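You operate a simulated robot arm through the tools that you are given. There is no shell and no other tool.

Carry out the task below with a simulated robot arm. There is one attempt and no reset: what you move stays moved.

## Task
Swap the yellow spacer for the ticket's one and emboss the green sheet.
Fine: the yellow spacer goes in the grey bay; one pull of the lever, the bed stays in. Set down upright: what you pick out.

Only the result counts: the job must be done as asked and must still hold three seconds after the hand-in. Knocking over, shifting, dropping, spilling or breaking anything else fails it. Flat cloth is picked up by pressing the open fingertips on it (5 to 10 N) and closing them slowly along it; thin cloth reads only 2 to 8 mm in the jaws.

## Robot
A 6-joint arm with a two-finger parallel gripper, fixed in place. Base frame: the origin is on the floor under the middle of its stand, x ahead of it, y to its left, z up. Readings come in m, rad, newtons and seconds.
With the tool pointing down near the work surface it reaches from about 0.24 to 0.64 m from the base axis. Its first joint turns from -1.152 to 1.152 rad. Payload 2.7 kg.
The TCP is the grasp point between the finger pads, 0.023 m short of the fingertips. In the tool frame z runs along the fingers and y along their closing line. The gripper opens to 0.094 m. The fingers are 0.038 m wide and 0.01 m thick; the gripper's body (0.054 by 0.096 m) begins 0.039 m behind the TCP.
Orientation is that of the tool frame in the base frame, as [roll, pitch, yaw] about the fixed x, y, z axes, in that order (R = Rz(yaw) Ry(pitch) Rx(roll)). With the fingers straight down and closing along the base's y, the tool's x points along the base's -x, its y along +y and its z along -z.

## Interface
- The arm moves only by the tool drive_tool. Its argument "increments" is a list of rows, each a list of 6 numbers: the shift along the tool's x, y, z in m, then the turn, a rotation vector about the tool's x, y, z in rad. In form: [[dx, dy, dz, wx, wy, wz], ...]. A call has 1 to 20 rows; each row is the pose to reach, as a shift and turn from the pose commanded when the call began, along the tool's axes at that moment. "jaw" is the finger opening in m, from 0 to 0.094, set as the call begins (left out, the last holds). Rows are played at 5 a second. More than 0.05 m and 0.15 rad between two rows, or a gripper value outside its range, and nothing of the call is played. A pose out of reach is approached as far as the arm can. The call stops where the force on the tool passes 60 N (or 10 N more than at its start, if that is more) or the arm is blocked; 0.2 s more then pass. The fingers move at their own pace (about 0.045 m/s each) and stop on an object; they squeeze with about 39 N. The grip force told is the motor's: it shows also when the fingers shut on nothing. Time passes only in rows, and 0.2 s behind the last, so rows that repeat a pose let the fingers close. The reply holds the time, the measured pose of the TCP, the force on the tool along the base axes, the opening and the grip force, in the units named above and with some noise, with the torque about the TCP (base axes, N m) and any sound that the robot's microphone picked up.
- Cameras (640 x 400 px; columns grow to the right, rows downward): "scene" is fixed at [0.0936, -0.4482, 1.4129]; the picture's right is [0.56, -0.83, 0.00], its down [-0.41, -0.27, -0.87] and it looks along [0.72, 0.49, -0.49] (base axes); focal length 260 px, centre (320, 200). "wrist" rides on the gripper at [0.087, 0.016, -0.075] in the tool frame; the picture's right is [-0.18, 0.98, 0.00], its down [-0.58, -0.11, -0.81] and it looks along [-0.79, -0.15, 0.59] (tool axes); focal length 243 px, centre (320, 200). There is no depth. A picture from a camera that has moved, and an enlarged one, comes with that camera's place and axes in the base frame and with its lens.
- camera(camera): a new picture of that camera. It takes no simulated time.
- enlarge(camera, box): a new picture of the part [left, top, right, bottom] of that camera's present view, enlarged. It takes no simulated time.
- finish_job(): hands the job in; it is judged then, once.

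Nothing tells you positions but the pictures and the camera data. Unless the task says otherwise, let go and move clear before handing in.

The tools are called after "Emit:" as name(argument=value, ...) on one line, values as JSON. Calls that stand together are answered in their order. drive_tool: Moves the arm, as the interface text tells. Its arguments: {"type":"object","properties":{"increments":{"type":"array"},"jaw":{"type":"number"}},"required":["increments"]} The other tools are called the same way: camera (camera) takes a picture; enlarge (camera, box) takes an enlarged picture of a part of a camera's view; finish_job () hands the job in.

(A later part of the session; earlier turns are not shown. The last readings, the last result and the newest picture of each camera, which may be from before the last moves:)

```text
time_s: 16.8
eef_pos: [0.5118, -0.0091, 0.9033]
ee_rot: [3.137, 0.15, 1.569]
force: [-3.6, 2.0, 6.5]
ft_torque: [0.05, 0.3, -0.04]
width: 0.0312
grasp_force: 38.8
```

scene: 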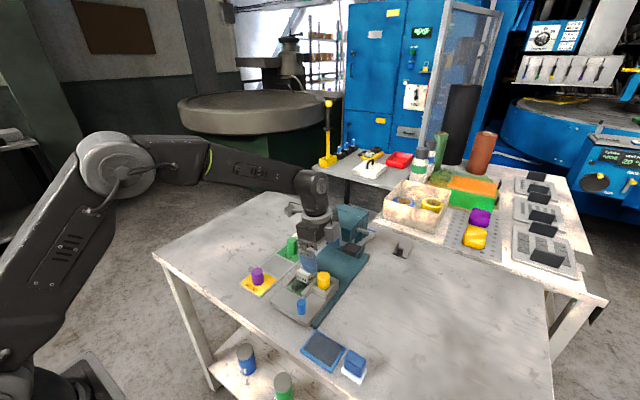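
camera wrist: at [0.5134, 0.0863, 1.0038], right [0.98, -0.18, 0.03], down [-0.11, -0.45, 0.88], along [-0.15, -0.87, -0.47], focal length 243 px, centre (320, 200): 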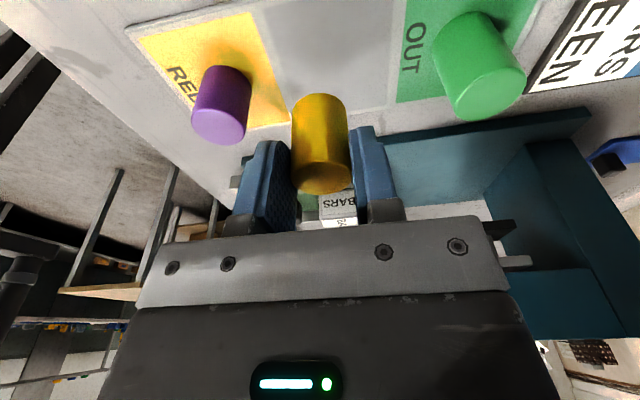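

The spacer has touched down (force change of about 9 N). I open the jaw to only 50 mm to stay clear of the neighbouring spacers.

Emit:
drive_tool(increments=[[0, 0, 0, 0, 0, 0], [0, 0, 0, 0, 0, 0], [0, 0, 0, 0, 0, 0], [0, 0, 0, 0, 0, 0]], jaw=0.05)

Emit:
enlarge(camera="scene", box=[260, 230, 310, 280])

Emit:
enlarge(camera="wrist", box=[200, 50, 440, 210])

```text
time_s: 17.8
eef_pos: [0.5105, -0.0079, 0.9031]
ee_rot: [3.139, 0.15, 1.57]
force: [0.0, 0.0, 0.6]
ft_torque: [0.01, 0.04, 0.02]
width: 0.0499
grasp_force: 0.0
```

```text
8.00 times, centred on (285, 255) of scene
camera zoom: at [0.0936, -0.4482, 1.4129], right [0.56, -0.83, 0.0], down [-0.41, -0.27, -0.87], along [0.72, 0.49, -0.49], focal length 2080 px, centre (600, -240)
```

zoom: 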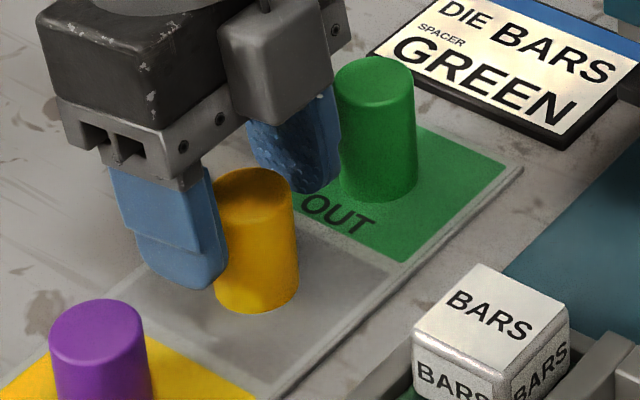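

```text
2.50 times, centred on (320, 130) of wrist
camera zoom: at [0.5277, 0.0887, 0.9638], right [0.98, -0.18, 0.03], down [-0.11, -0.45, 0.88], along [-0.15, -0.87, -0.47], focal length 606 px, centre (320, 375)
```

zoom: 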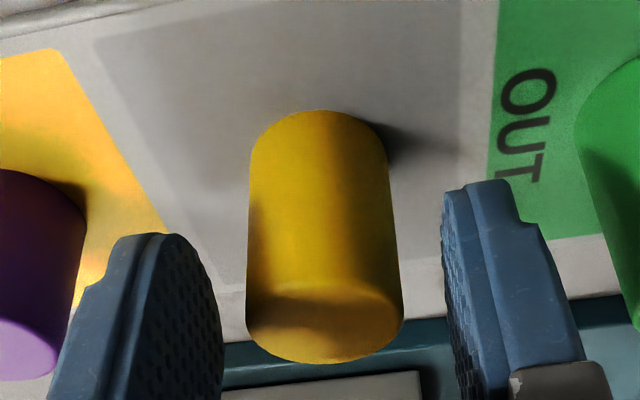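

The yellow spacer stands upright and free in the grey bay. I lift straight up and look at the green spacer.

Emit:
drive_tool(increments=[[-0.003, 0, -0.0198, 0, 0, 0], [-0.006, 0, -0.0396, 0, 0, 0], [-0.009, 0, -0.0593, 0, 0, 0], [-0.012, 0, -0.0791, 0, 0, 0], [-0.0135, 0, -0.089, 0, 0, 0], [-0.0135, 0, -0.089, 0, 0, 0]])

Emit:
camera(camera="wrist")

Emit:
camera(camera="scene")

```text
time_s: 19.2
eef_pos: [0.5108, -0.0083, 0.9939]
ee_rot: [3.139, 0.15, 1.569]
force: [0.7, 0.0, 0.4]
ft_torque: [0.08, 0.02, 0.01]
width: 0.0502
grasp_force: 0.1
```

```text
taken
camera wrist: at [0.5275, 0.0873, 1.055], right [0.98, -0.18, 0.03], down [-0.11, -0.45, 0.88], along [-0.15, -0.87, -0.47], focal length 243 px, centre (320, 200)
```

wrist: 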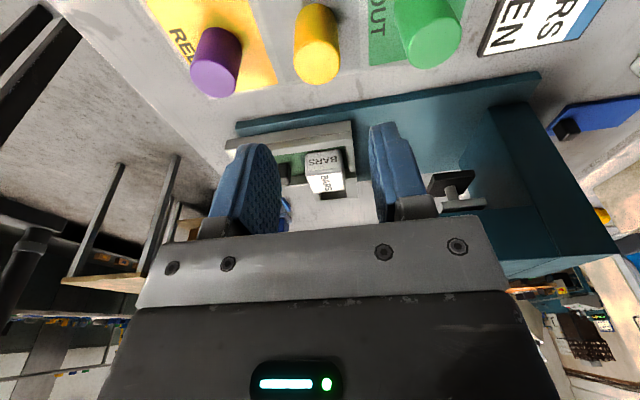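

```text
taken
```

scene: 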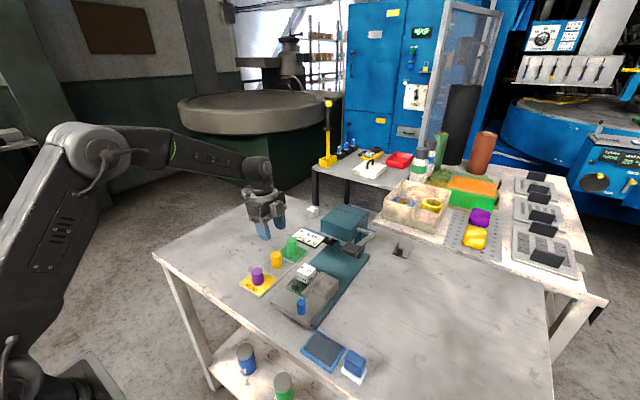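

Yellow stays standing. I zoom in on the green spacer to locate it.

Emit:
enlarge(camera="wrist", box=[280, 0, 480, 110])

Emit:
enlarge(camera="wrist", box=[380, 90, 640, 280])

Emit:
enlarge(camera="scene", box=[240, 210, 340, 300])

```text
3.20 times, centred on (380, 55) of wrist
camera zoom: at [0.5275, 0.0873, 1.055], right [0.98, -0.18, 0.03], down [-0.11, -0.45, 0.88], along [-0.15, -0.87, -0.47], focal length 776 px, centre (128, 664)
```

zoom: 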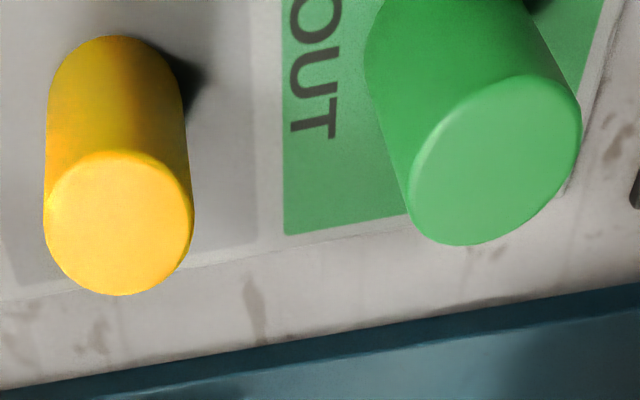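

```text
2.11 times, centred on (510, 185) of wrist
camera zoom: at [0.5275, 0.0873, 1.055], right [0.98, -0.18, 0.03], down [-0.11, -0.45, 0.88], along [-0.15, -0.87, -0.47], focal length 511 px, centre (-80, 232)
```

zoom: 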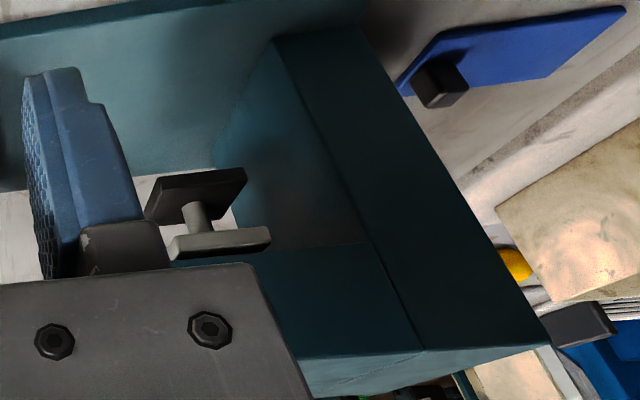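

```text
4.44 times, centred on (290, 255) of scene
camera zoom: at [0.0936, -0.4482, 1.4129], right [0.56, -0.83, 0.0], down [-0.41, -0.27, -0.87], along [0.72, 0.49, -0.49], focal length 1155 px, centre (453, -44)
```

zoom: 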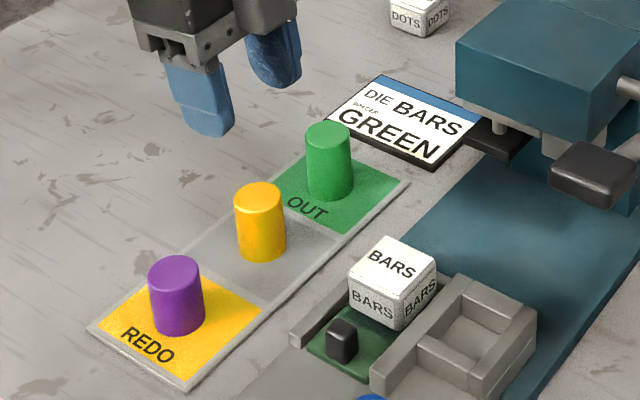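

The green spacer's centre is at about (0.586, -0.013), 75 mm beyond yellow. I move over it and lower part way with the jaw at 56 mm.

Emit:
drive_tool(increments=[[0, 0.025, 0, 0, 0, 0], [0, 0.05, 0, 0, 0, 0], [0, 0.0754, 0, 0, 0, 0], [0.004, 0.0754, 0.0267, 0, 0, 0], [0.0081, 0.0754, 0.0534, 0, 0, 0], [0.0081, 0.0754, 0.0534, 0, 0, 0]], jaw=0.056)

Emit:
camera(camera="wrist")

Emit:
enlarge(camera="wrist", box=[220, 50, 420, 210])

Emit:
enlarge(camera="scene", box=[240, 190, 340, 280])

```text
time_s: 20.6
eef_pos: [0.5836, -0.007, 0.9393]
ee_rot: [3.141, 0.148, 1.568]
force: [0.1, 0.1, -0.7]
ft_torque: [0.0, 0.0, 0.0]
width: 0.0561
grasp_force: 0.0
```

```text
taken
camera wrist: at [0.6009, 0.0899, 0.9994], right [0.98, -0.18, 0.03], down [-0.11, -0.45, 0.88], along [-0.15, -0.87, -0.47], focal length 243 px, centre (320, 200)
```

wrist: 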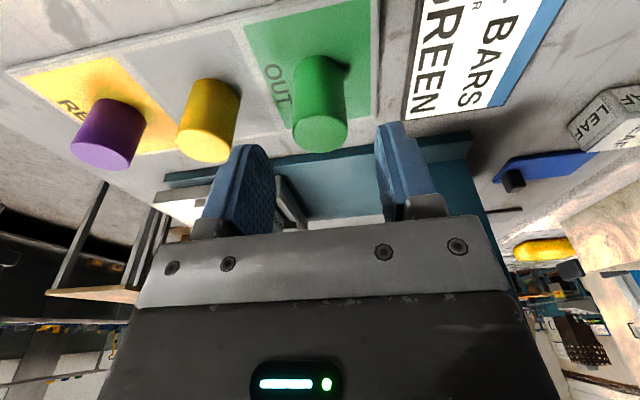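

```text
2.50 times, centred on (320, 130) of wrist
camera zoom: at [0.6009, 0.0899, 0.9994], right [0.98, -0.18, 0.03], down [-0.11, -0.45, 0.88], along [-0.15, -0.87, -0.47], focal length 606 px, centre (320, 375)
```

zoom: 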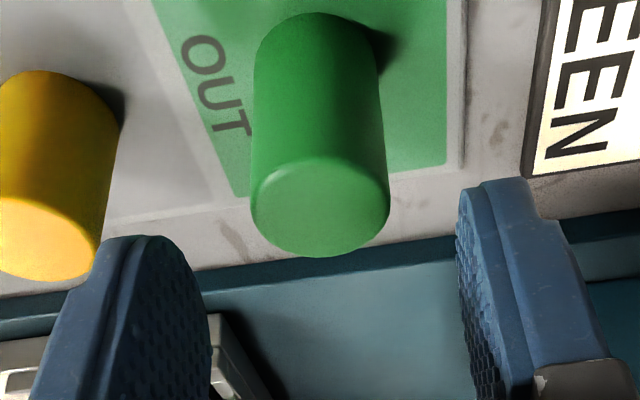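

```text
4.44 times, centred on (290, 235) of scene
camera zoom: at [0.0937, -0.4482, 1.4129], right [0.56, -0.83, 0.0], down [-0.41, -0.27, -0.87], along [0.72, 0.49, -0.49], focal length 1155 px, centre (453, 44)
```

zoom: 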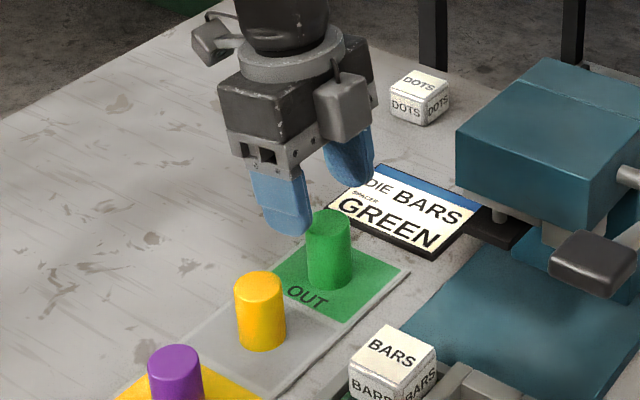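

The green spacer is centred between the fingers. I lower the remaining 34 mm and close.

Emit:
drive_tool(increments=[[0.0018, 0, 0.0115, 0, 0, 0], [0.0035, 0, 0.0228, 0, 0, 0], [0.0052, 0, 0.0341, 0, 0, 0], [0.0052, 0, 0.0341, 0, 0, 0]])

Emit:
enlarge(camera="wrist", box=[220, 50, 420, 210])

Emit:
enlarge(camera="scene", box=[240, 190, 340, 280])

```text
time_s: 21.6
eef_pos: [0.5847, -0.0068, 0.9041]
ee_rot: [3.14, 0.15, 1.569]
force: [1.0, -0.4, -0.1]
ft_torque: [0.0, 0.02, 0.0]
width: 0.0557
grasp_force: 0.1
```

```text
2.50 times, centred on (320, 130) of wrist
camera zoom: at [0.6017, 0.089, 0.9653], right [0.98, -0.18, 0.03], down [-0.11, -0.45, 0.88], along [-0.15, -0.87, -0.47], focal length 606 px, centre (320, 375)
```

zoom: 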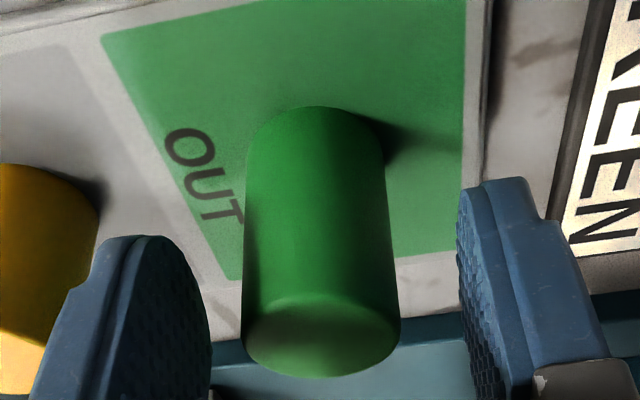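

```text
4.44 times, centred on (290, 235) of scene
camera zoom: at [0.0936, -0.4482, 1.4129], right [0.56, -0.83, 0.0], down [-0.41, -0.27, -0.87], along [0.72, 0.49, -0.49], focal length 1155 px, centre (453, 44)
```

zoom: 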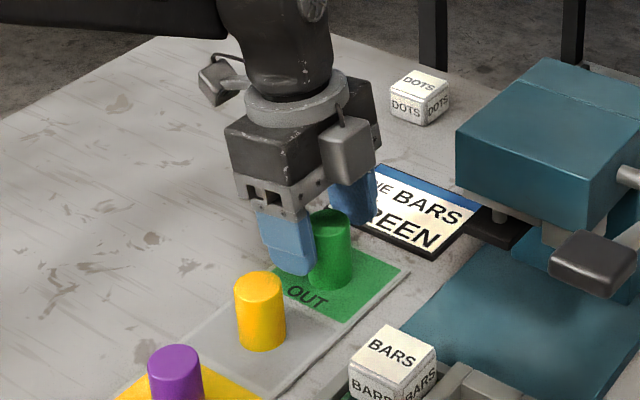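

The spacer is between the pads and the ticket and yellow spacer are clear. I close on it.

Emit:
drive_tool(increments=[[0, 0, 0, 0, 0, 0], [0, 0, 0, 0, 0, 0], [0, 0, 0, 0, 0, 0], [0, 0, 0, 0, 0, 0], [0, 0, 0, 0, 0, 0]], jaw=0.015)

```text
time_s: 22.8
eef_pos: [0.5859, -0.007, 0.9038]
ee_rot: [3.14, 0.151, 1.568]
force: [-1.1, -1.2, 1.1]
ft_torque: [0.0, 0.1, -0.04]
width: 0.0312
grasp_force: 38.5
```

Gripped at 31.2 mm. I lift the green spacer straight up.

Emit:
drive_tool(increments=[[-0.0015, 0, -0.0099, 0, 0, 0], [-0.0045, 0, -0.0297, 0, 0, 0], [-0.009, 0, -0.0593, 0, 0, 0], [-0.0149, 0, -0.0989, 0, 0, 0], [-0.0149, 0, -0.0989, 0, 0, 0]])

Emit:
enlarge(camera="wrist", box=[270, 80, 370, 210])

Emit:
camera(camera="scene")

```text
time_s: 24.0
eef_pos: [0.5844, -0.0071, 1.0031]
ee_rot: [3.14, 0.149, 1.569]
force: [0.7, -0.2, -2.6]
ft_torque: [0.02, 0.01, 0.0]
width: 0.0311
grasp_force: 38.9
```

```text
3.08 times, centred on (320, 145) of wrist
camera zoom: at [0.6011, 0.0892, 1.0645], right [0.98, -0.18, 0.03], down [-0.11, -0.45, 0.88], along [-0.15, -0.87, -0.47], focal length 746 px, centre (320, 369)
```

zoom: 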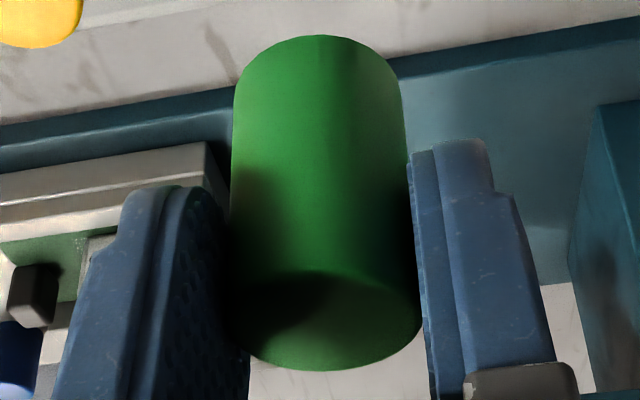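

```text
taken
```

scene: 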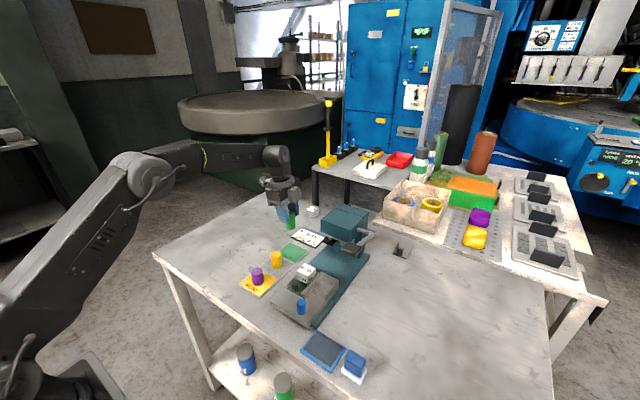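

The green spacer is held like the yellow was, about 1.5 mm deeper. I go back in -x first, clear of the press head, then across to the socket position used before.

Emit:
drive_tool(increments=[[0, -0.03, 0, 0, 0, 0], [0, -0.06, 0, 0, 0, 0], [0, -0.0884, 0, 0, 0, 0], [-0.0353, -0.0884, 0.0053, 0, 0, 0], [-0.0706, -0.0884, 0.0107, 0, 0, 0], [-0.1059, -0.0884, 0.016, 0, 0, 0], [-0.1411, -0.0884, 0.0213, 0, 0, 0], [-0.1764, -0.0884, 0.0267, 0, 0, 0], [-0.1764, -0.0884, 0.0267, 0, 0, 0]])

Emit:
camera(camera="wrist")

Emit:
enlarge(camera="wrist", box=[230, 0, 400, 200])

Emit:
enlarge(camera="scene", box=[270, 200, 370, 310])

```text
time_s: 26.0
eef_pos: [0.4948, -0.1848, 1.006]
ee_rot: [3.139, 0.151, 1.569]
force: [1.0, 0.0, -3.3]
ft_torque: [0.03, 0.01, -0.01]
width: 0.0314
grasp_force: 38.7
```

```text
taken
camera wrist: at [0.511, -0.089, 1.0669], right [0.98, -0.18, 0.03], down [-0.11, -0.45, 0.88], along [-0.15, -0.87, -0.47], focal length 243 px, centre (320, 200)
```

wrist: 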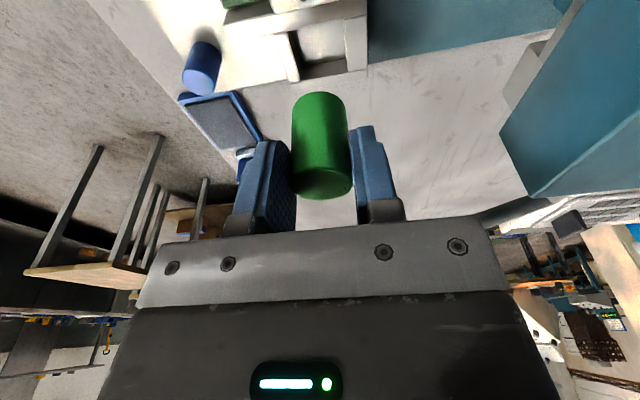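

```text
2.00 times, centred on (315, 100) of wrist
camera zoom: at [0.511, -0.089, 1.0669], right [0.98, -0.18, 0.03], down [-0.11, -0.45, 0.88], along [-0.15, -0.87, -0.47], focal length 485 px, centre (330, 400)
```

zoom: 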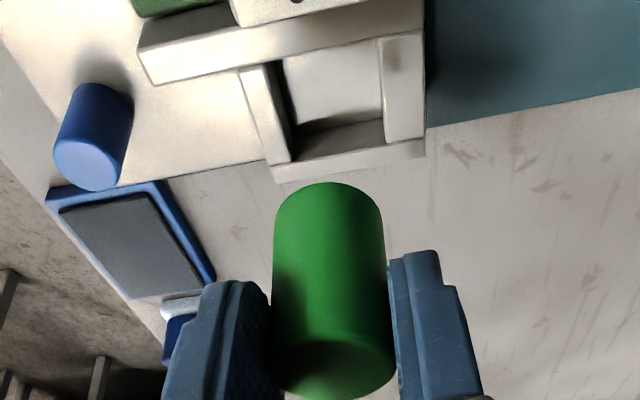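

```text
3.64 times, centred on (320, 255) of scene
camera zoom: at [0.0937, -0.4483, 1.4129], right [0.56, -0.83, 0.0], down [-0.41, -0.27, -0.87], along [0.72, 0.49, -0.49], focal length 945 px, centre (320, 0)
```

zoom: 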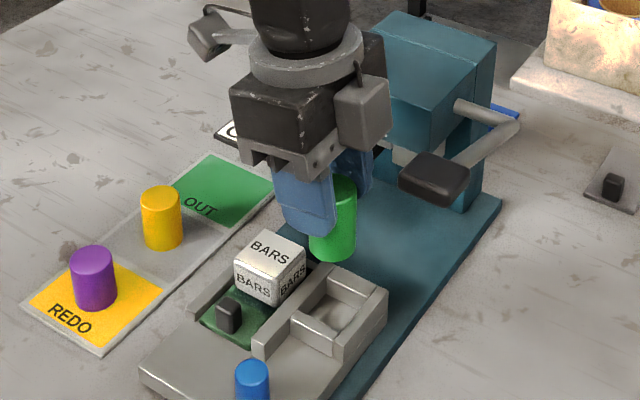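

The reported camera pose matches how the socket appears, so I'll servo by it: the spacer must move +2.8 mm in x and +1.4 mm in y. I lower until its base is just above the socket walls and look again.

Emit:
drive_tool(increments=[[0.0014, 0.0028, -0.0002, 0, 0, 0], [0.0045, 0.0028, 0.02, 0, 0, 0], [0.0075, 0.0028, 0.04, 0, 0, 0], [0.009, 0.0028, 0.0501, 0, 0, 0], [0.009, 0.0028, 0.0501, 0, 0, 0], [0.009, 0.0028, 0.0501, 0, 0, 0]])

Emit:
enlarge(camera="wrist", box=[250, 40, 390, 200])

Emit:
enlarge(camera="scene", box=[290, 240, 350, 300])

```text
time_s: 27.4
eef_pos: [0.5005, -0.1829, 0.9546]
ee_rot: [3.141, 0.151, 1.569]
force: [0.0, 0.4, -2.8]
ft_torque: [0.03, 0.03, 0.05]
width: 0.0314
grasp_force: 39.4
```

```text
2.50 times, centred on (320, 120) of wrist
camera zoom: at [0.5168, -0.0878, 1.0143], right [0.98, -0.18, 0.03], down [-0.11, -0.45, 0.88], along [-0.15, -0.87, -0.47], focal length 606 px, centre (320, 400)
```

zoom: 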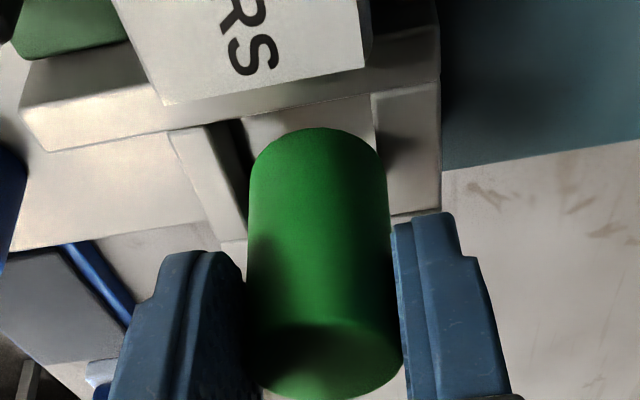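

```text
6.67 times, centred on (320, 270) of scene
camera zoom: at [0.0937, -0.4483, 1.4129], right [0.56, -0.83, 0.0], down [-0.41, -0.27, -0.87], along [0.72, 0.49, -0.49], focal length 1733 px, centre (320, -267)
```

zoom: 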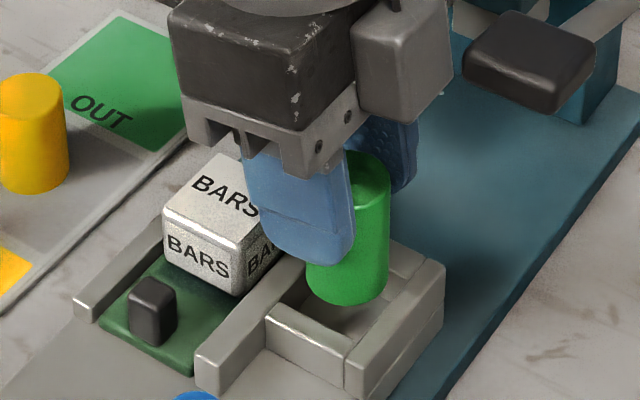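

The spacer ended about 3 mm too far in +x. I correct that and hold to let the arm settle.

Emit:
drive_tool(increments=[[0, -0.003, 0, 0, 0, 0], [0, -0.003, 0, 0, 0, 0], [0, -0.003, 0, 0, 0, 0]])

Emit:
enlarge(camera="wrist", box=[250, 40, 390, 200])

Emit:
enlarge(camera="scene", box=[290, 240, 350, 300])

```text
time_s: 28.2
eef_pos: [0.4975, -0.184, 0.9529]
ee_rot: [3.139, 0.151, 1.569]
force: [0.4, -1.3, -3.0]
ft_torque: [0.01, -0.04, 0.01]
width: 0.0311
grasp_force: 39.5
```

```text
2.50 times, centred on (320, 120) of wrist
camera zoom: at [0.5134, -0.0872, 1.0142], right [0.98, -0.18, 0.03], down [-0.11, -0.45, 0.88], along [-0.15, -0.87, -0.47], focal length 606 px, centre (320, 400)
```

zoom: 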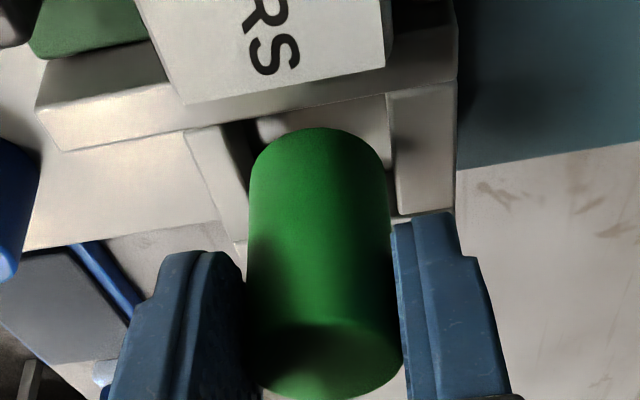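

```text
6.67 times, centred on (320, 270) of scene
camera zoom: at [0.0937, -0.4483, 1.4129], right [0.56, -0.83, 0.0], down [-0.41, -0.27, -0.87], along [0.72, 0.49, -0.49], focal length 1733 px, centre (320, -267)
```

zoom: 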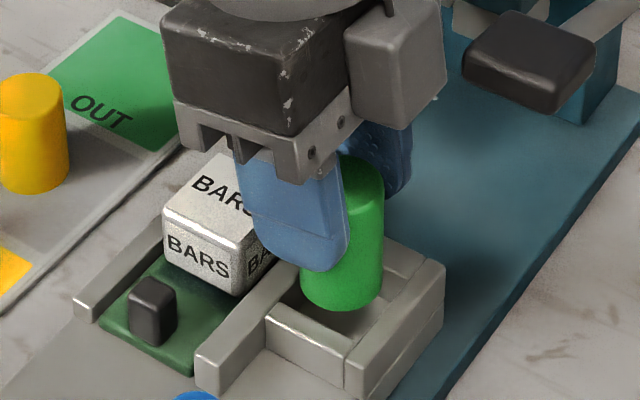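

Now it is close to centred in x. I zoom in more to judge the gaps before lowering into the socket.

Emit:
enlarge(camera="wrist", box=[285, 75, 365, 135])

Emit:
enlarge(camera="scene", box=[308, 255, 344, 290])

```text
6.67 times, centred on (325, 105) of wrist
camera zoom: at [0.5134, -0.0872, 1.0142], right [0.98, -0.18, 0.03], down [-0.11, -0.45, 0.88], along [-0.15, -0.87, -0.47], focal length 1618 px, centre (287, 833)
```

zoom: 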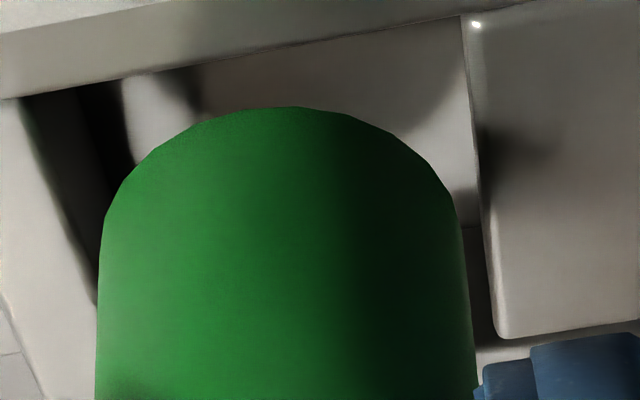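

```text
11.43 times, centred on (326, 272) of scene
camera zoom: at [0.0937, -0.4483, 1.4129], right [0.56, -0.83, 0.0], down [-0.41, -0.27, -0.87], along [0.72, 0.49, -0.49], focal length 2971 px, centre (251, -629)
```

zoom: 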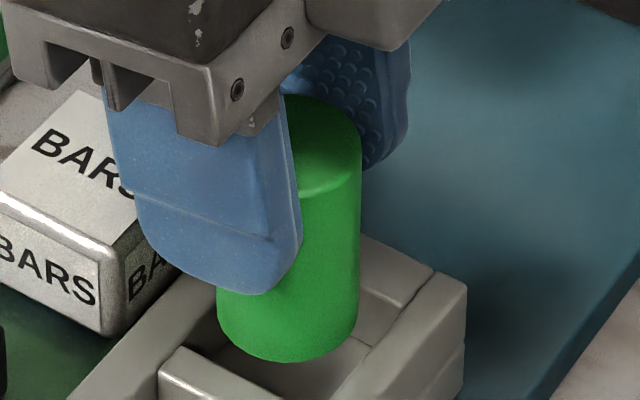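

The gaps are even on both sides (about 2.5 mm each). I lower the spacer into the mouth of the socket and check for contact forces.

Emit:
drive_tool(increments=[[0.0006, 0, 0.004, 0, 0, 0], [0.0012, 0, 0.0079, 0, 0, 0], [0.0012, 0, 0.0079, 0, 0, 0]])

Emit:
enlarge(camera="wrist", box=[285, 75, 365, 135])

```text
time_s: 29.0
eef_pos: [0.495, -0.1836, 0.9468]
ee_rot: [3.139, 0.15, 1.568]
force: [-0.5, 0.0, -2.9]
ft_torque: [0.0, 0.02, 0.04]
width: 0.0314
grasp_force: 38.8
```

```text
6.67 times, centred on (325, 105) of wrist
camera zoom: at [0.5128, -0.0873, 1.0068], right [0.98, -0.18, 0.03], down [-0.11, -0.45, 0.88], along [-0.15, -0.87, -0.47], focal length 1618 px, centre (287, 833)
```

zoom: 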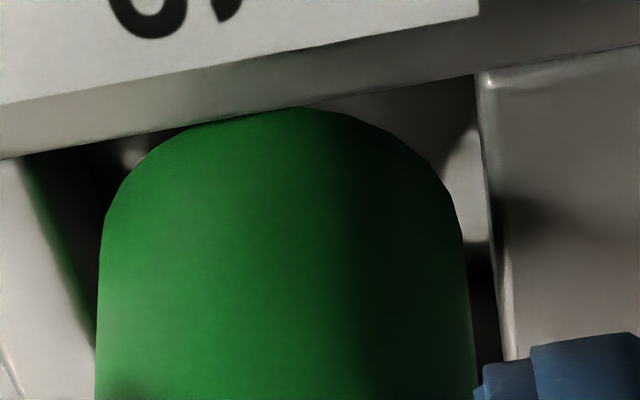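

The base has entered the socket with no side force. I continue down.

Emit:
drive_tool(increments=[[0.0006, 0, 0.004, 0, 0, 0], [0.0012, 0, 0.0079, 0, 0, 0], [0.0018, 0, 0.0119, 0, 0, 0], [0.0018, 0, 0.0119, 0, 0, 0]])

Emit:
enlarge(camera="wrist", box=[250, 40, 390, 200])

Emit:
enlarge(camera="scene", box=[290, 240, 350, 300])

```text
time_s: 30.0
eef_pos: [0.4963, -0.1849, 0.9345]
ee_rot: [3.14, 0.153, 1.57]
force: [-0.6, 0.6, -1.9]
ft_torque: [-0.02, 0.01, 0.0]
width: 0.0315
grasp_force: 38.9
```

```text
2.50 times, centred on (320, 120) of wrist
camera zoom: at [0.513, -0.0874, 0.9945], right [0.98, -0.18, 0.03], down [-0.11, -0.45, 0.88], along [-0.15, -0.87, -0.47], focal length 606 px, centre (320, 400)
```

zoom: 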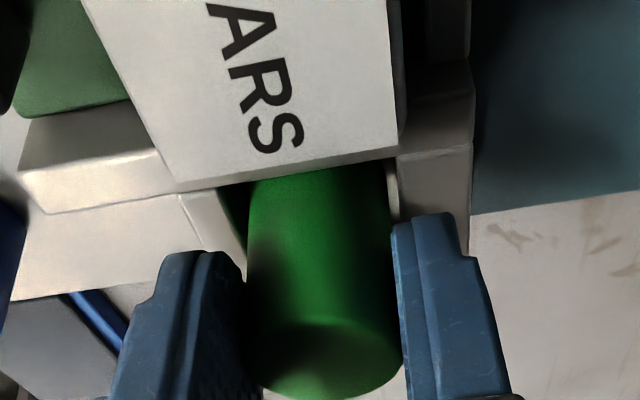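

```text
6.67 times, centred on (320, 270) of scene
camera zoom: at [0.0937, -0.4483, 1.4129], right [0.56, -0.83, 0.0], down [-0.41, -0.27, -0.87], along [0.72, 0.49, -0.49], focal length 1733 px, centre (320, -267)
```

zoom: 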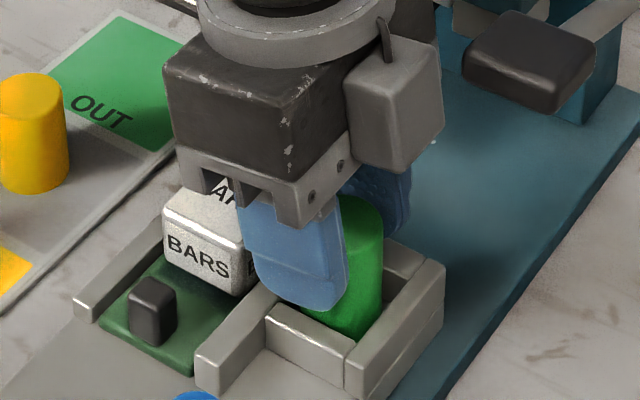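

Most of the way in. I step down gently until it touches the socket floor.

Emit:
drive_tool(increments=[[0.0003, 0, 0.002, 0, 0, 0], [0.0003, 0, 0.002, 0, 0, 0]])

```text
time_s: 30.6
eef_pos: [0.4965, -0.1834, 0.9323]
ee_rot: [3.138, 0.15, 1.57]
force: [-0.2, -0.4, -2.6]
ft_torque: [0.05, 0.02, -0.01]
width: 0.0312
grasp_force: 38.6
```

Emit:
drive_tool(increments=[[0.0002, 0, 0.0012, 0, 0, 0], [0.0002, 0, 0.0012, 0, 0, 0]])

```text
time_s: 31.2
eef_pos: [0.498, -0.1831, 0.931]
ee_rot: [3.138, 0.149, 1.569]
force: [-1.0, 1.3, 1.9]
ft_torque: [0.05, 0.09, -0.01]
width: 0.0314
grasp_force: 39.1
```

The spacer has touched the floor. I open the jaw to release it.

Emit:
drive_tool(increments=[[0, 0, 0, 0, 0, 0], [0, 0, 0, 0, 0, 0], [0, 0, 0, 0, 0, 0], [0, 0, 0, 0, 0, 0]], jaw=0.056)

Emit:
enlarge(camera="wrist", box=[220, 40, 420, 210])

Emit:
enlarge(camera="scene", box=[290, 240, 350, 300])

```text
time_s: 32.2
eef_pos: [0.4973, -0.183, 0.9295]
ee_rot: [3.139, 0.151, 1.569]
force: [-0.9, 0.9, -0.3]
ft_torque: [-0.04, -0.03, 0.0]
width: 0.0558
grasp_force: 0.2
```

```text
2.35 times, centred on (320, 125) of wrist
camera zoom: at [0.5142, -0.0872, 0.9912], right [0.98, -0.18, 0.03], down [-0.11, -0.45, 0.88], along [-0.15, -0.87, -0.47], focal length 571 px, centre (320, 376)
```

zoom: 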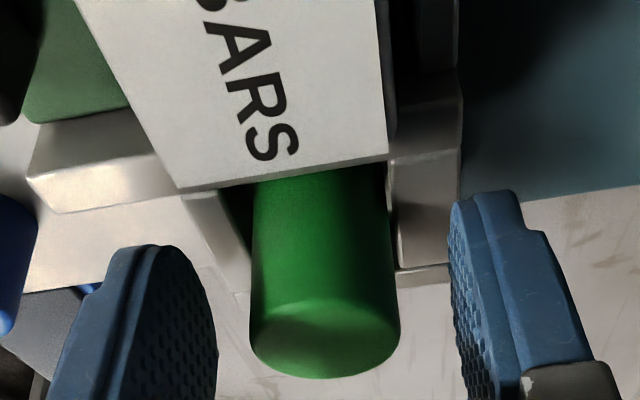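

```text
6.67 times, centred on (320, 270) of scene
camera zoom: at [0.0936, -0.4482, 1.4129], right [0.56, -0.83, 0.0], down [-0.41, -0.27, -0.87], along [0.72, 0.49, -0.49], focal length 1733 px, centre (320, -267)
```

zoom: 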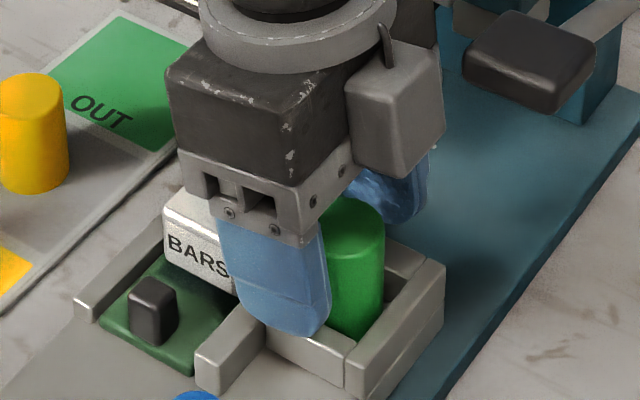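

The green spacer stands in the socket. I lift clear and check the whole scene.

Emit:
drive_tool(increments=[[-0.003, 0, -0.0198, 0, 0, 0], [-0.006, 0, -0.0396, 0, 0, 0], [-0.0105, 0, -0.0692, 0, 0, 0], [-0.015, 0, -0.0989, 0, 0, 0], [-0.0179, 0, -0.1187, 0, 0, 0], [-0.0179, 0, -0.1187, 0, 0, 0]])

Emit:
camera(camera="wrist")

Emit:
enlarge(camera="scene", box=[225, 190, 405, 340])

```text
time_s: 33.6
eef_pos: [0.499, -0.1807, 1.0487]
ee_rot: [3.14, 0.15, 1.569]
force: [0.3, -0.2, -0.3]
ft_torque: [0.01, 0.02, -0.02]
width: 0.0558
grasp_force: 0.1
```

```text
taken
camera wrist: at [0.5145, -0.0855, 1.11], right [0.98, -0.18, 0.03], down [-0.11, -0.45, 0.88], along [-0.15, -0.87, -0.47], focal length 243 px, centre (320, 200)
```

wrist: 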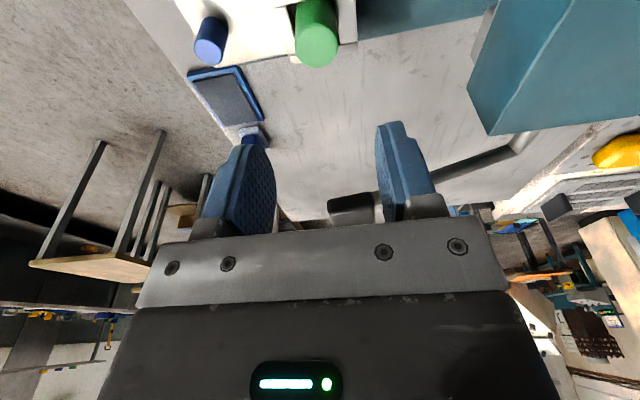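

```text
2.67 times, centred on (315, 265) of scene
camera zoom: at [0.0936, -0.4482, 1.4129], right [0.56, -0.83, 0.0], down [-0.41, -0.27, -0.87], along [0.72, 0.49, -0.49], focal length 693 px, centre (333, 27)
```

zoom: 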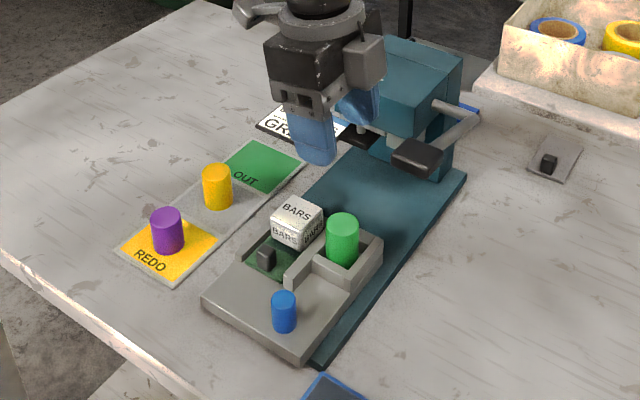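

Both spacers are where they should be and nothing else moved. Next is the bed: I zoom on the blue knob, the lever and the press to plan the push.

Emit:
enlarge(camera="wrist", box=[170, 0, 370, 120])

Emit:
enlarge(camera="wrist", box=[300, 100, 640, 240])

Emit:
enlarge(camera="scene", box=[315, 195, 405, 265])

```text
3.20 times, centred on (270, 60) of wrist
camera zoom: at [0.5145, -0.0855, 1.11], right [0.98, -0.18, 0.03], down [-0.11, -0.45, 0.88], along [-0.15, -0.87, -0.47], focal length 776 px, centre (480, 648)
```

zoom: 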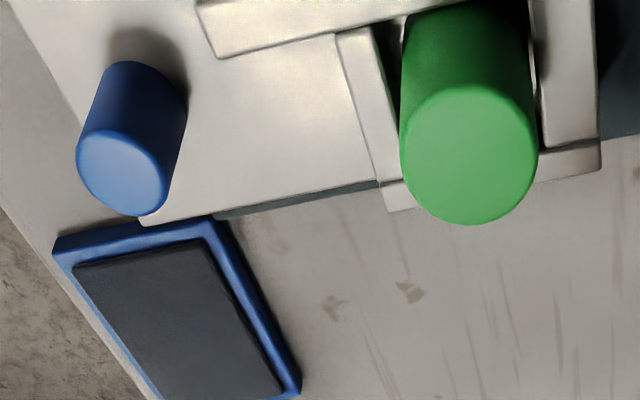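

```text
1.88 times, centred on (470, 170) of wrist
camera zoom: at [0.5145, -0.0855, 1.11], right [0.98, -0.18, 0.03], down [-0.11, -0.45, 0.88], along [-0.15, -0.87, -0.47], focal length 457 px, centre (38, 256)
```

zoom: 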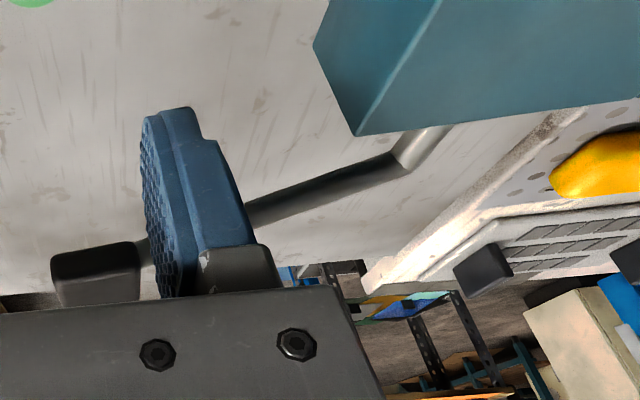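

```text
5.71 times, centred on (360, 230) of scene
camera zoom: at [0.0936, -0.4482, 1.4129], right [0.56, -0.83, 0.0], down [-0.41, -0.27, -0.87], along [0.72, 0.49, -0.49], focal length 1485 px, centre (91, 29)
```

zoom: 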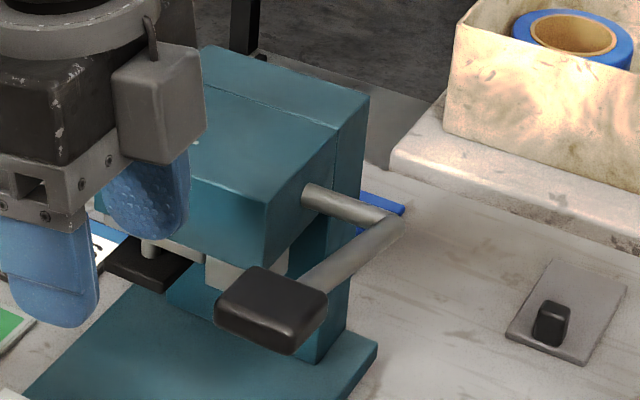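

The knob is at about (0.410, -0.186), top z 0.911; the bed must travel roughly 0.13 m so the die sits under the ram at x ≈ 0.62. I close the jaw, move behind the knob and lower there.

Emit:
drive_tool(increments=[[0.001, -0.031, 0, 0, 0, 0], [0.002, -0.062, -0.0002, 0, 0, 0], [0.003, -0.093, -0.0004, 0, 0, 0], [0.0037, -0.1235, -0.0006, 0, 0, 0], [0.0087, -0.1235, 0.0327, 0, 0, 0], [0.0138, -0.1235, 0.0661, 0, 0, 0], [0.0188, -0.1235, 0.0994, 0, 0, 0], [0.0188, -0.1235, 0.0994, 0, 0, 0], [0.0188, -0.1235, 0.0994, 0, 0, 0]], jaw=0.0)

Emit:
camera(camera="wrist")

Emit:
enlarge(camera="scene", box=[240, 230, 370, 340])

```text
time_s: 35.6
eef_pos: [0.3747, -0.1806, 0.9498]
ee_rot: [3.139, 0.15, 1.57]
force: [1.0, -0.1, 0.6]
ft_torque: [0.03, -0.04, 0.01]
width: 0.0
grasp_force: 39.0
```

```text
taken
camera wrist: at [0.3903, -0.0846, 1.0109], right [0.98, -0.18, 0.03], down [-0.11, -0.45, 0.88], along [-0.15, -0.87, -0.47], focal length 243 px, centre (320, 200)
```

wrist: 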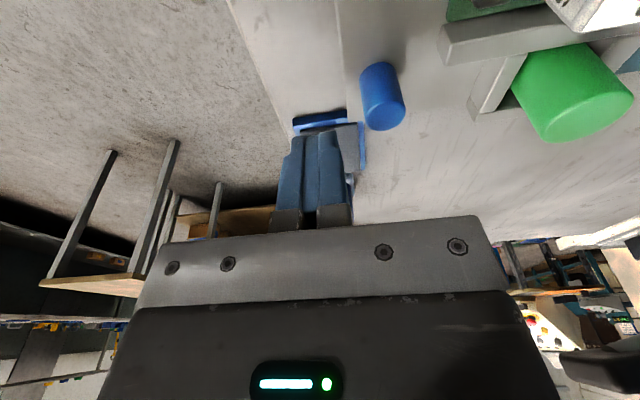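

```text
3.64 times, centred on (305, 285) of scene
camera zoom: at [0.0936, -0.4482, 1.4129], right [0.56, -0.83, 0.0], down [-0.41, -0.27, -0.87], along [0.72, 0.49, -0.49], focal length 945 px, centre (374, -109)
```

zoom: 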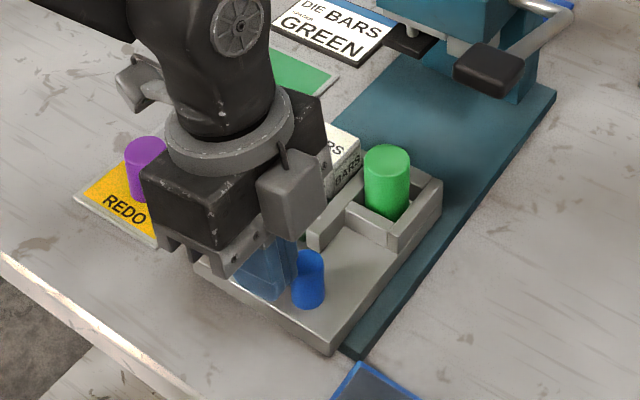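

The closed fingers are behind the knob, about 12 mm clear. I lower to knob height.

Emit:
drive_tool(increments=[[0.0027, 0, 0.0177, 0, 0, 0], [0.0053, 0, 0.0353, 0, 0, 0], [0.0053, 0, 0.0353, 0, 0, 0]])

Emit:
camera(camera="wrist")

Emit:
enlarge(camera="scene", box=[260, 260, 350, 330])

```text
time_s: 36.4
eef_pos: [0.3721, -0.1793, 0.9142]
ee_rot: [3.139, 0.15, 1.569]
force: [0.4, 0.7, 0.2]
ft_torque: [0.01, -0.01, 0.02]
width: 0.0001
grasp_force: 39.3
```

```text
taken
camera wrist: at [0.3891, -0.0831, 0.9752], right [0.98, -0.18, 0.03], down [-0.11, -0.45, 0.88], along [-0.15, -0.87, -0.47], focal length 243 px, centre (320, 200)
```

wrist: 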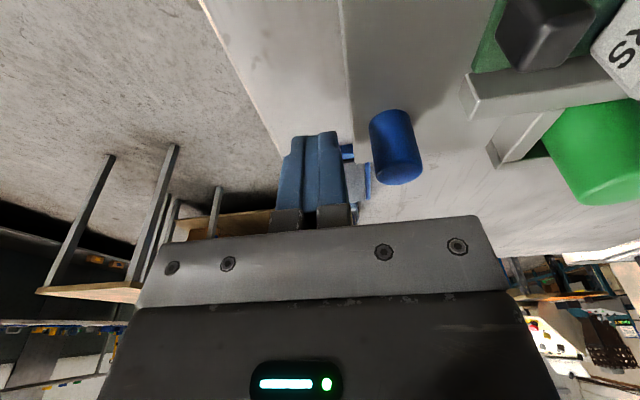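

```text
5.71 times, centred on (305, 295) of scene
camera zoom: at [0.0937, -0.4482, 1.4129], right [0.56, -0.83, 0.0], down [-0.41, -0.27, -0.87], along [0.72, 0.49, -0.49], focal length 1485 px, centre (406, -343)
```

zoom: 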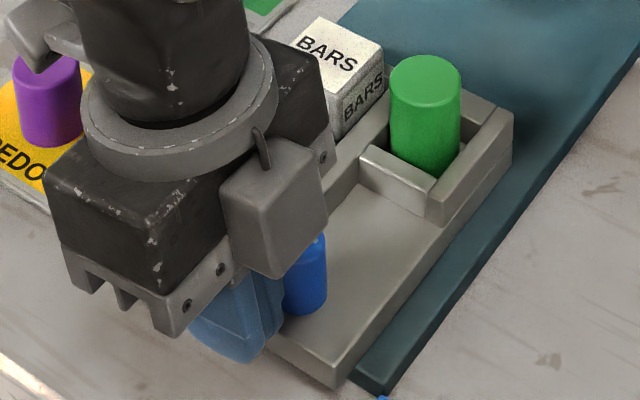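

Everything is clear. I push slowly in +x: first about 30 mm to make contact and start the bed moving.

Emit:
drive_tool(increments=[[0, 0.006, 0, 0, 0, 0], [0, 0.011, 0, 0, 0, 0], [0, 0.015, 0, 0, 0, 0], [0, 0.02, 0, 0, 0, 0], [0, 0.025, 0, 0, 0, 0], [0, 0.03, 0, 0, 0, 0], [0, 0.03, 0, 0, 0, 0]])

Emit:
camera(camera="wrist")

Emit:
enlarge(camera="scene", box=[260, 240, 360, 330])

```text
time_s: 38.0
eef_pos: [0.4041, -0.1816, 0.9137]
ee_rot: [3.138, 0.15, 1.569]
force: [0.5, 1.2, 9.9]
ft_torque: [0.01, -0.11, 0.02]
width: 0.0
grasp_force: 39.0
```

```text
taken
camera wrist: at [0.4212, -0.0846, 0.9744], right [0.98, -0.18, 0.03], down [-0.11, -0.45, 0.88], along [-0.15, -0.87, -0.47], focal length 243 px, centre (320, 200)
```

wrist: 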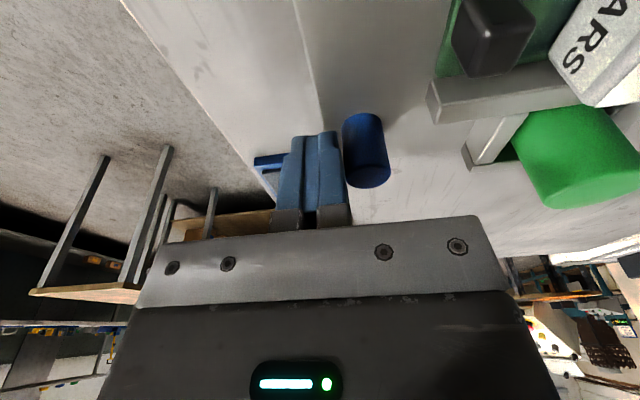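

```text
4.44 times, centred on (310, 285) of scene
camera zoom: at [0.0935, -0.4481, 1.413], right [0.56, -0.83, 0.0], down [-0.41, -0.27, -0.87], along [0.72, 0.49, -0.49], focal length 1155 px, centre (364, -178)
```

zoom: 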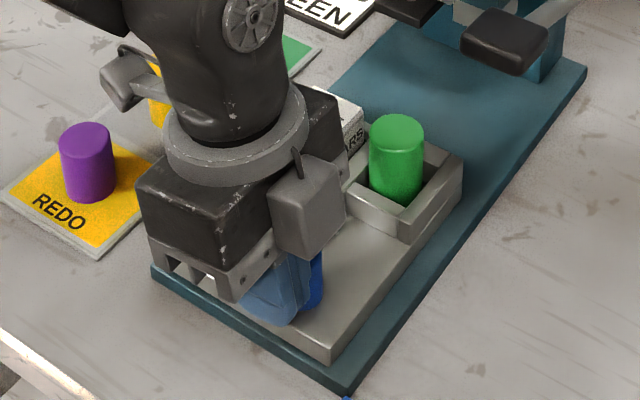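

The bed is moving with little push force, but the 10 N upward suggests a fingertip is grazing the slab. I raise 4 mm and carry on pushing.

Emit:
drive_tool(increments=[[-0.0006, 0, -0.004, 0, 0, 0], [-0.0006, 0.006, -0.004, 0, 0, 0], [-0.0006, 0.013, -0.004, 0, 0, 0], [-0.0006, 0.02, -0.004, 0, 0, 0], [-0.0006, 0.027, -0.004, 0, 0, 0], [-0.0006, 0.034, -0.004, 0, 0, 0], [-0.0006, 0.04, -0.004, 0, 0, 0]])

Emit:
camera(camera="wrist")

Emit:
enlarge(camera="scene", box=[270, 220, 380, 320])

```text
time_s: 39.6
eef_pos: [0.4438, -0.1801, 0.917]
ee_rot: [3.137, 0.149, 1.569]
force: [0.5, -0.6, 0.0]
ft_torque: [0.0, 0.0, 0.0]
width: 0.0
grasp_force: 39.2
```

```text
taken
camera wrist: at [0.4601, -0.0841, 0.9777], right [0.98, -0.18, 0.03], down [-0.11, -0.45, 0.88], along [-0.15, -0.87, -0.47], focal length 243 px, centre (320, 200)
```

wrist: 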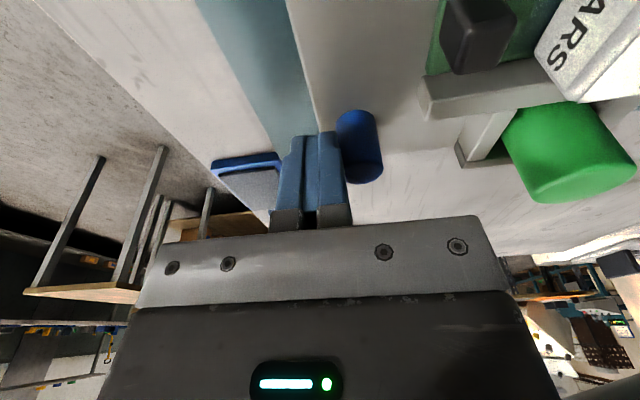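

```text
4.00 times, centred on (325, 270) of scene
camera zoom: at [0.0936, -0.4483, 1.4129], right [0.56, -0.83, 0.0], down [-0.41, -0.27, -0.87], along [0.72, 0.49, -0.49], focal length 1040 px, centre (300, -80)
```

zoom: 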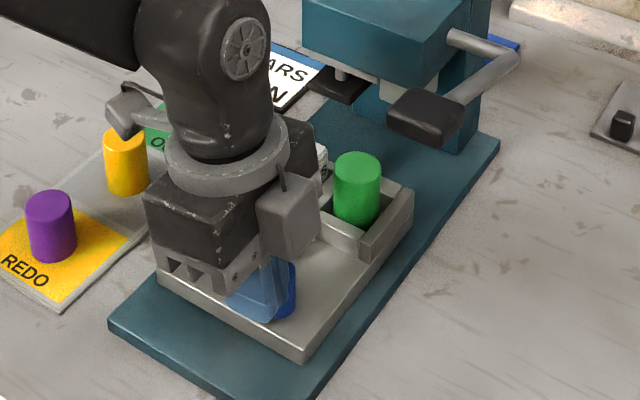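

Bed is sliding smoothly with green, die and sheet staying put. I push another 40 mm.

Emit:
drive_tool(increments=[[0, 0.006, 0, 0, 0, 0], [0, 0.012, 0, 0, 0, 0], [0, 0.018, 0, 0, 0, 0], [0, 0.024, 0, 0, 0, 0], [0, 0.03, 0, 0, 0, 0], [0, 0.036, 0, 0, 0, 0], [0, 0.04, 0, 0, 0, 0]])

Emit:
camera(camera="wrist")

Emit:
enlarge(camera="scene", box=[280, 200, 390, 310])

```text
time_s: 41.2
eef_pos: [0.4821, -0.1808, 0.9166]
ee_rot: [3.138, 0.151, 1.57]
force: [-0.4, 0.5, 0.0]
ft_torque: [-0.01, 0.01, 0.02]
width: 0.0
grasp_force: 38.8
```

```text
taken
camera wrist: at [0.4987, -0.084, 0.9788], right [0.98, -0.18, 0.03], down [-0.11, -0.45, 0.88], along [-0.15, -0.87, -0.47], focal length 243 px, centre (320, 200)
```

wrist: 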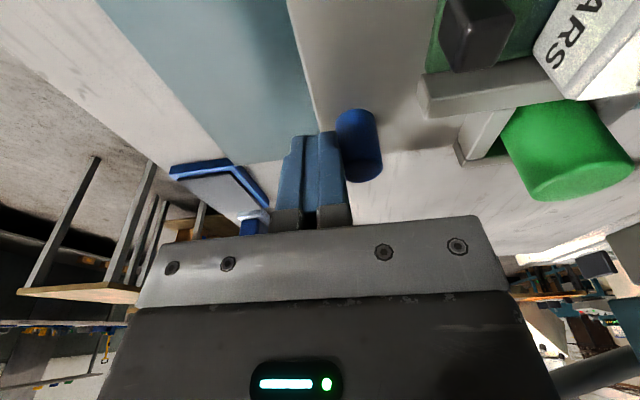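

```text
3.64 times, centred on (335, 255) of scene
camera zoom: at [0.0936, -0.4482, 1.4129], right [0.56, -0.83, 0.0], down [-0.41, -0.27, -0.87], along [0.72, 0.49, -0.49], focal length 945 px, centre (266, 0)
```

zoom: 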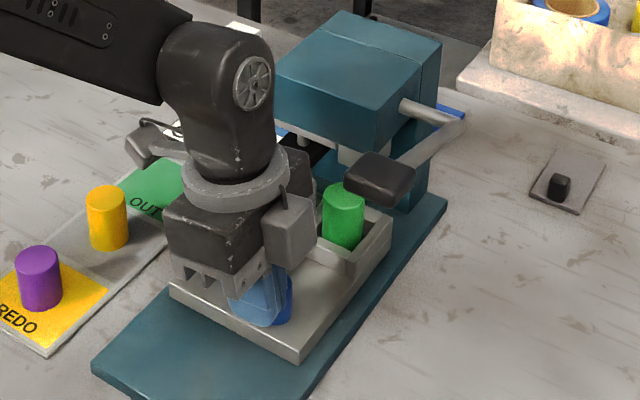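

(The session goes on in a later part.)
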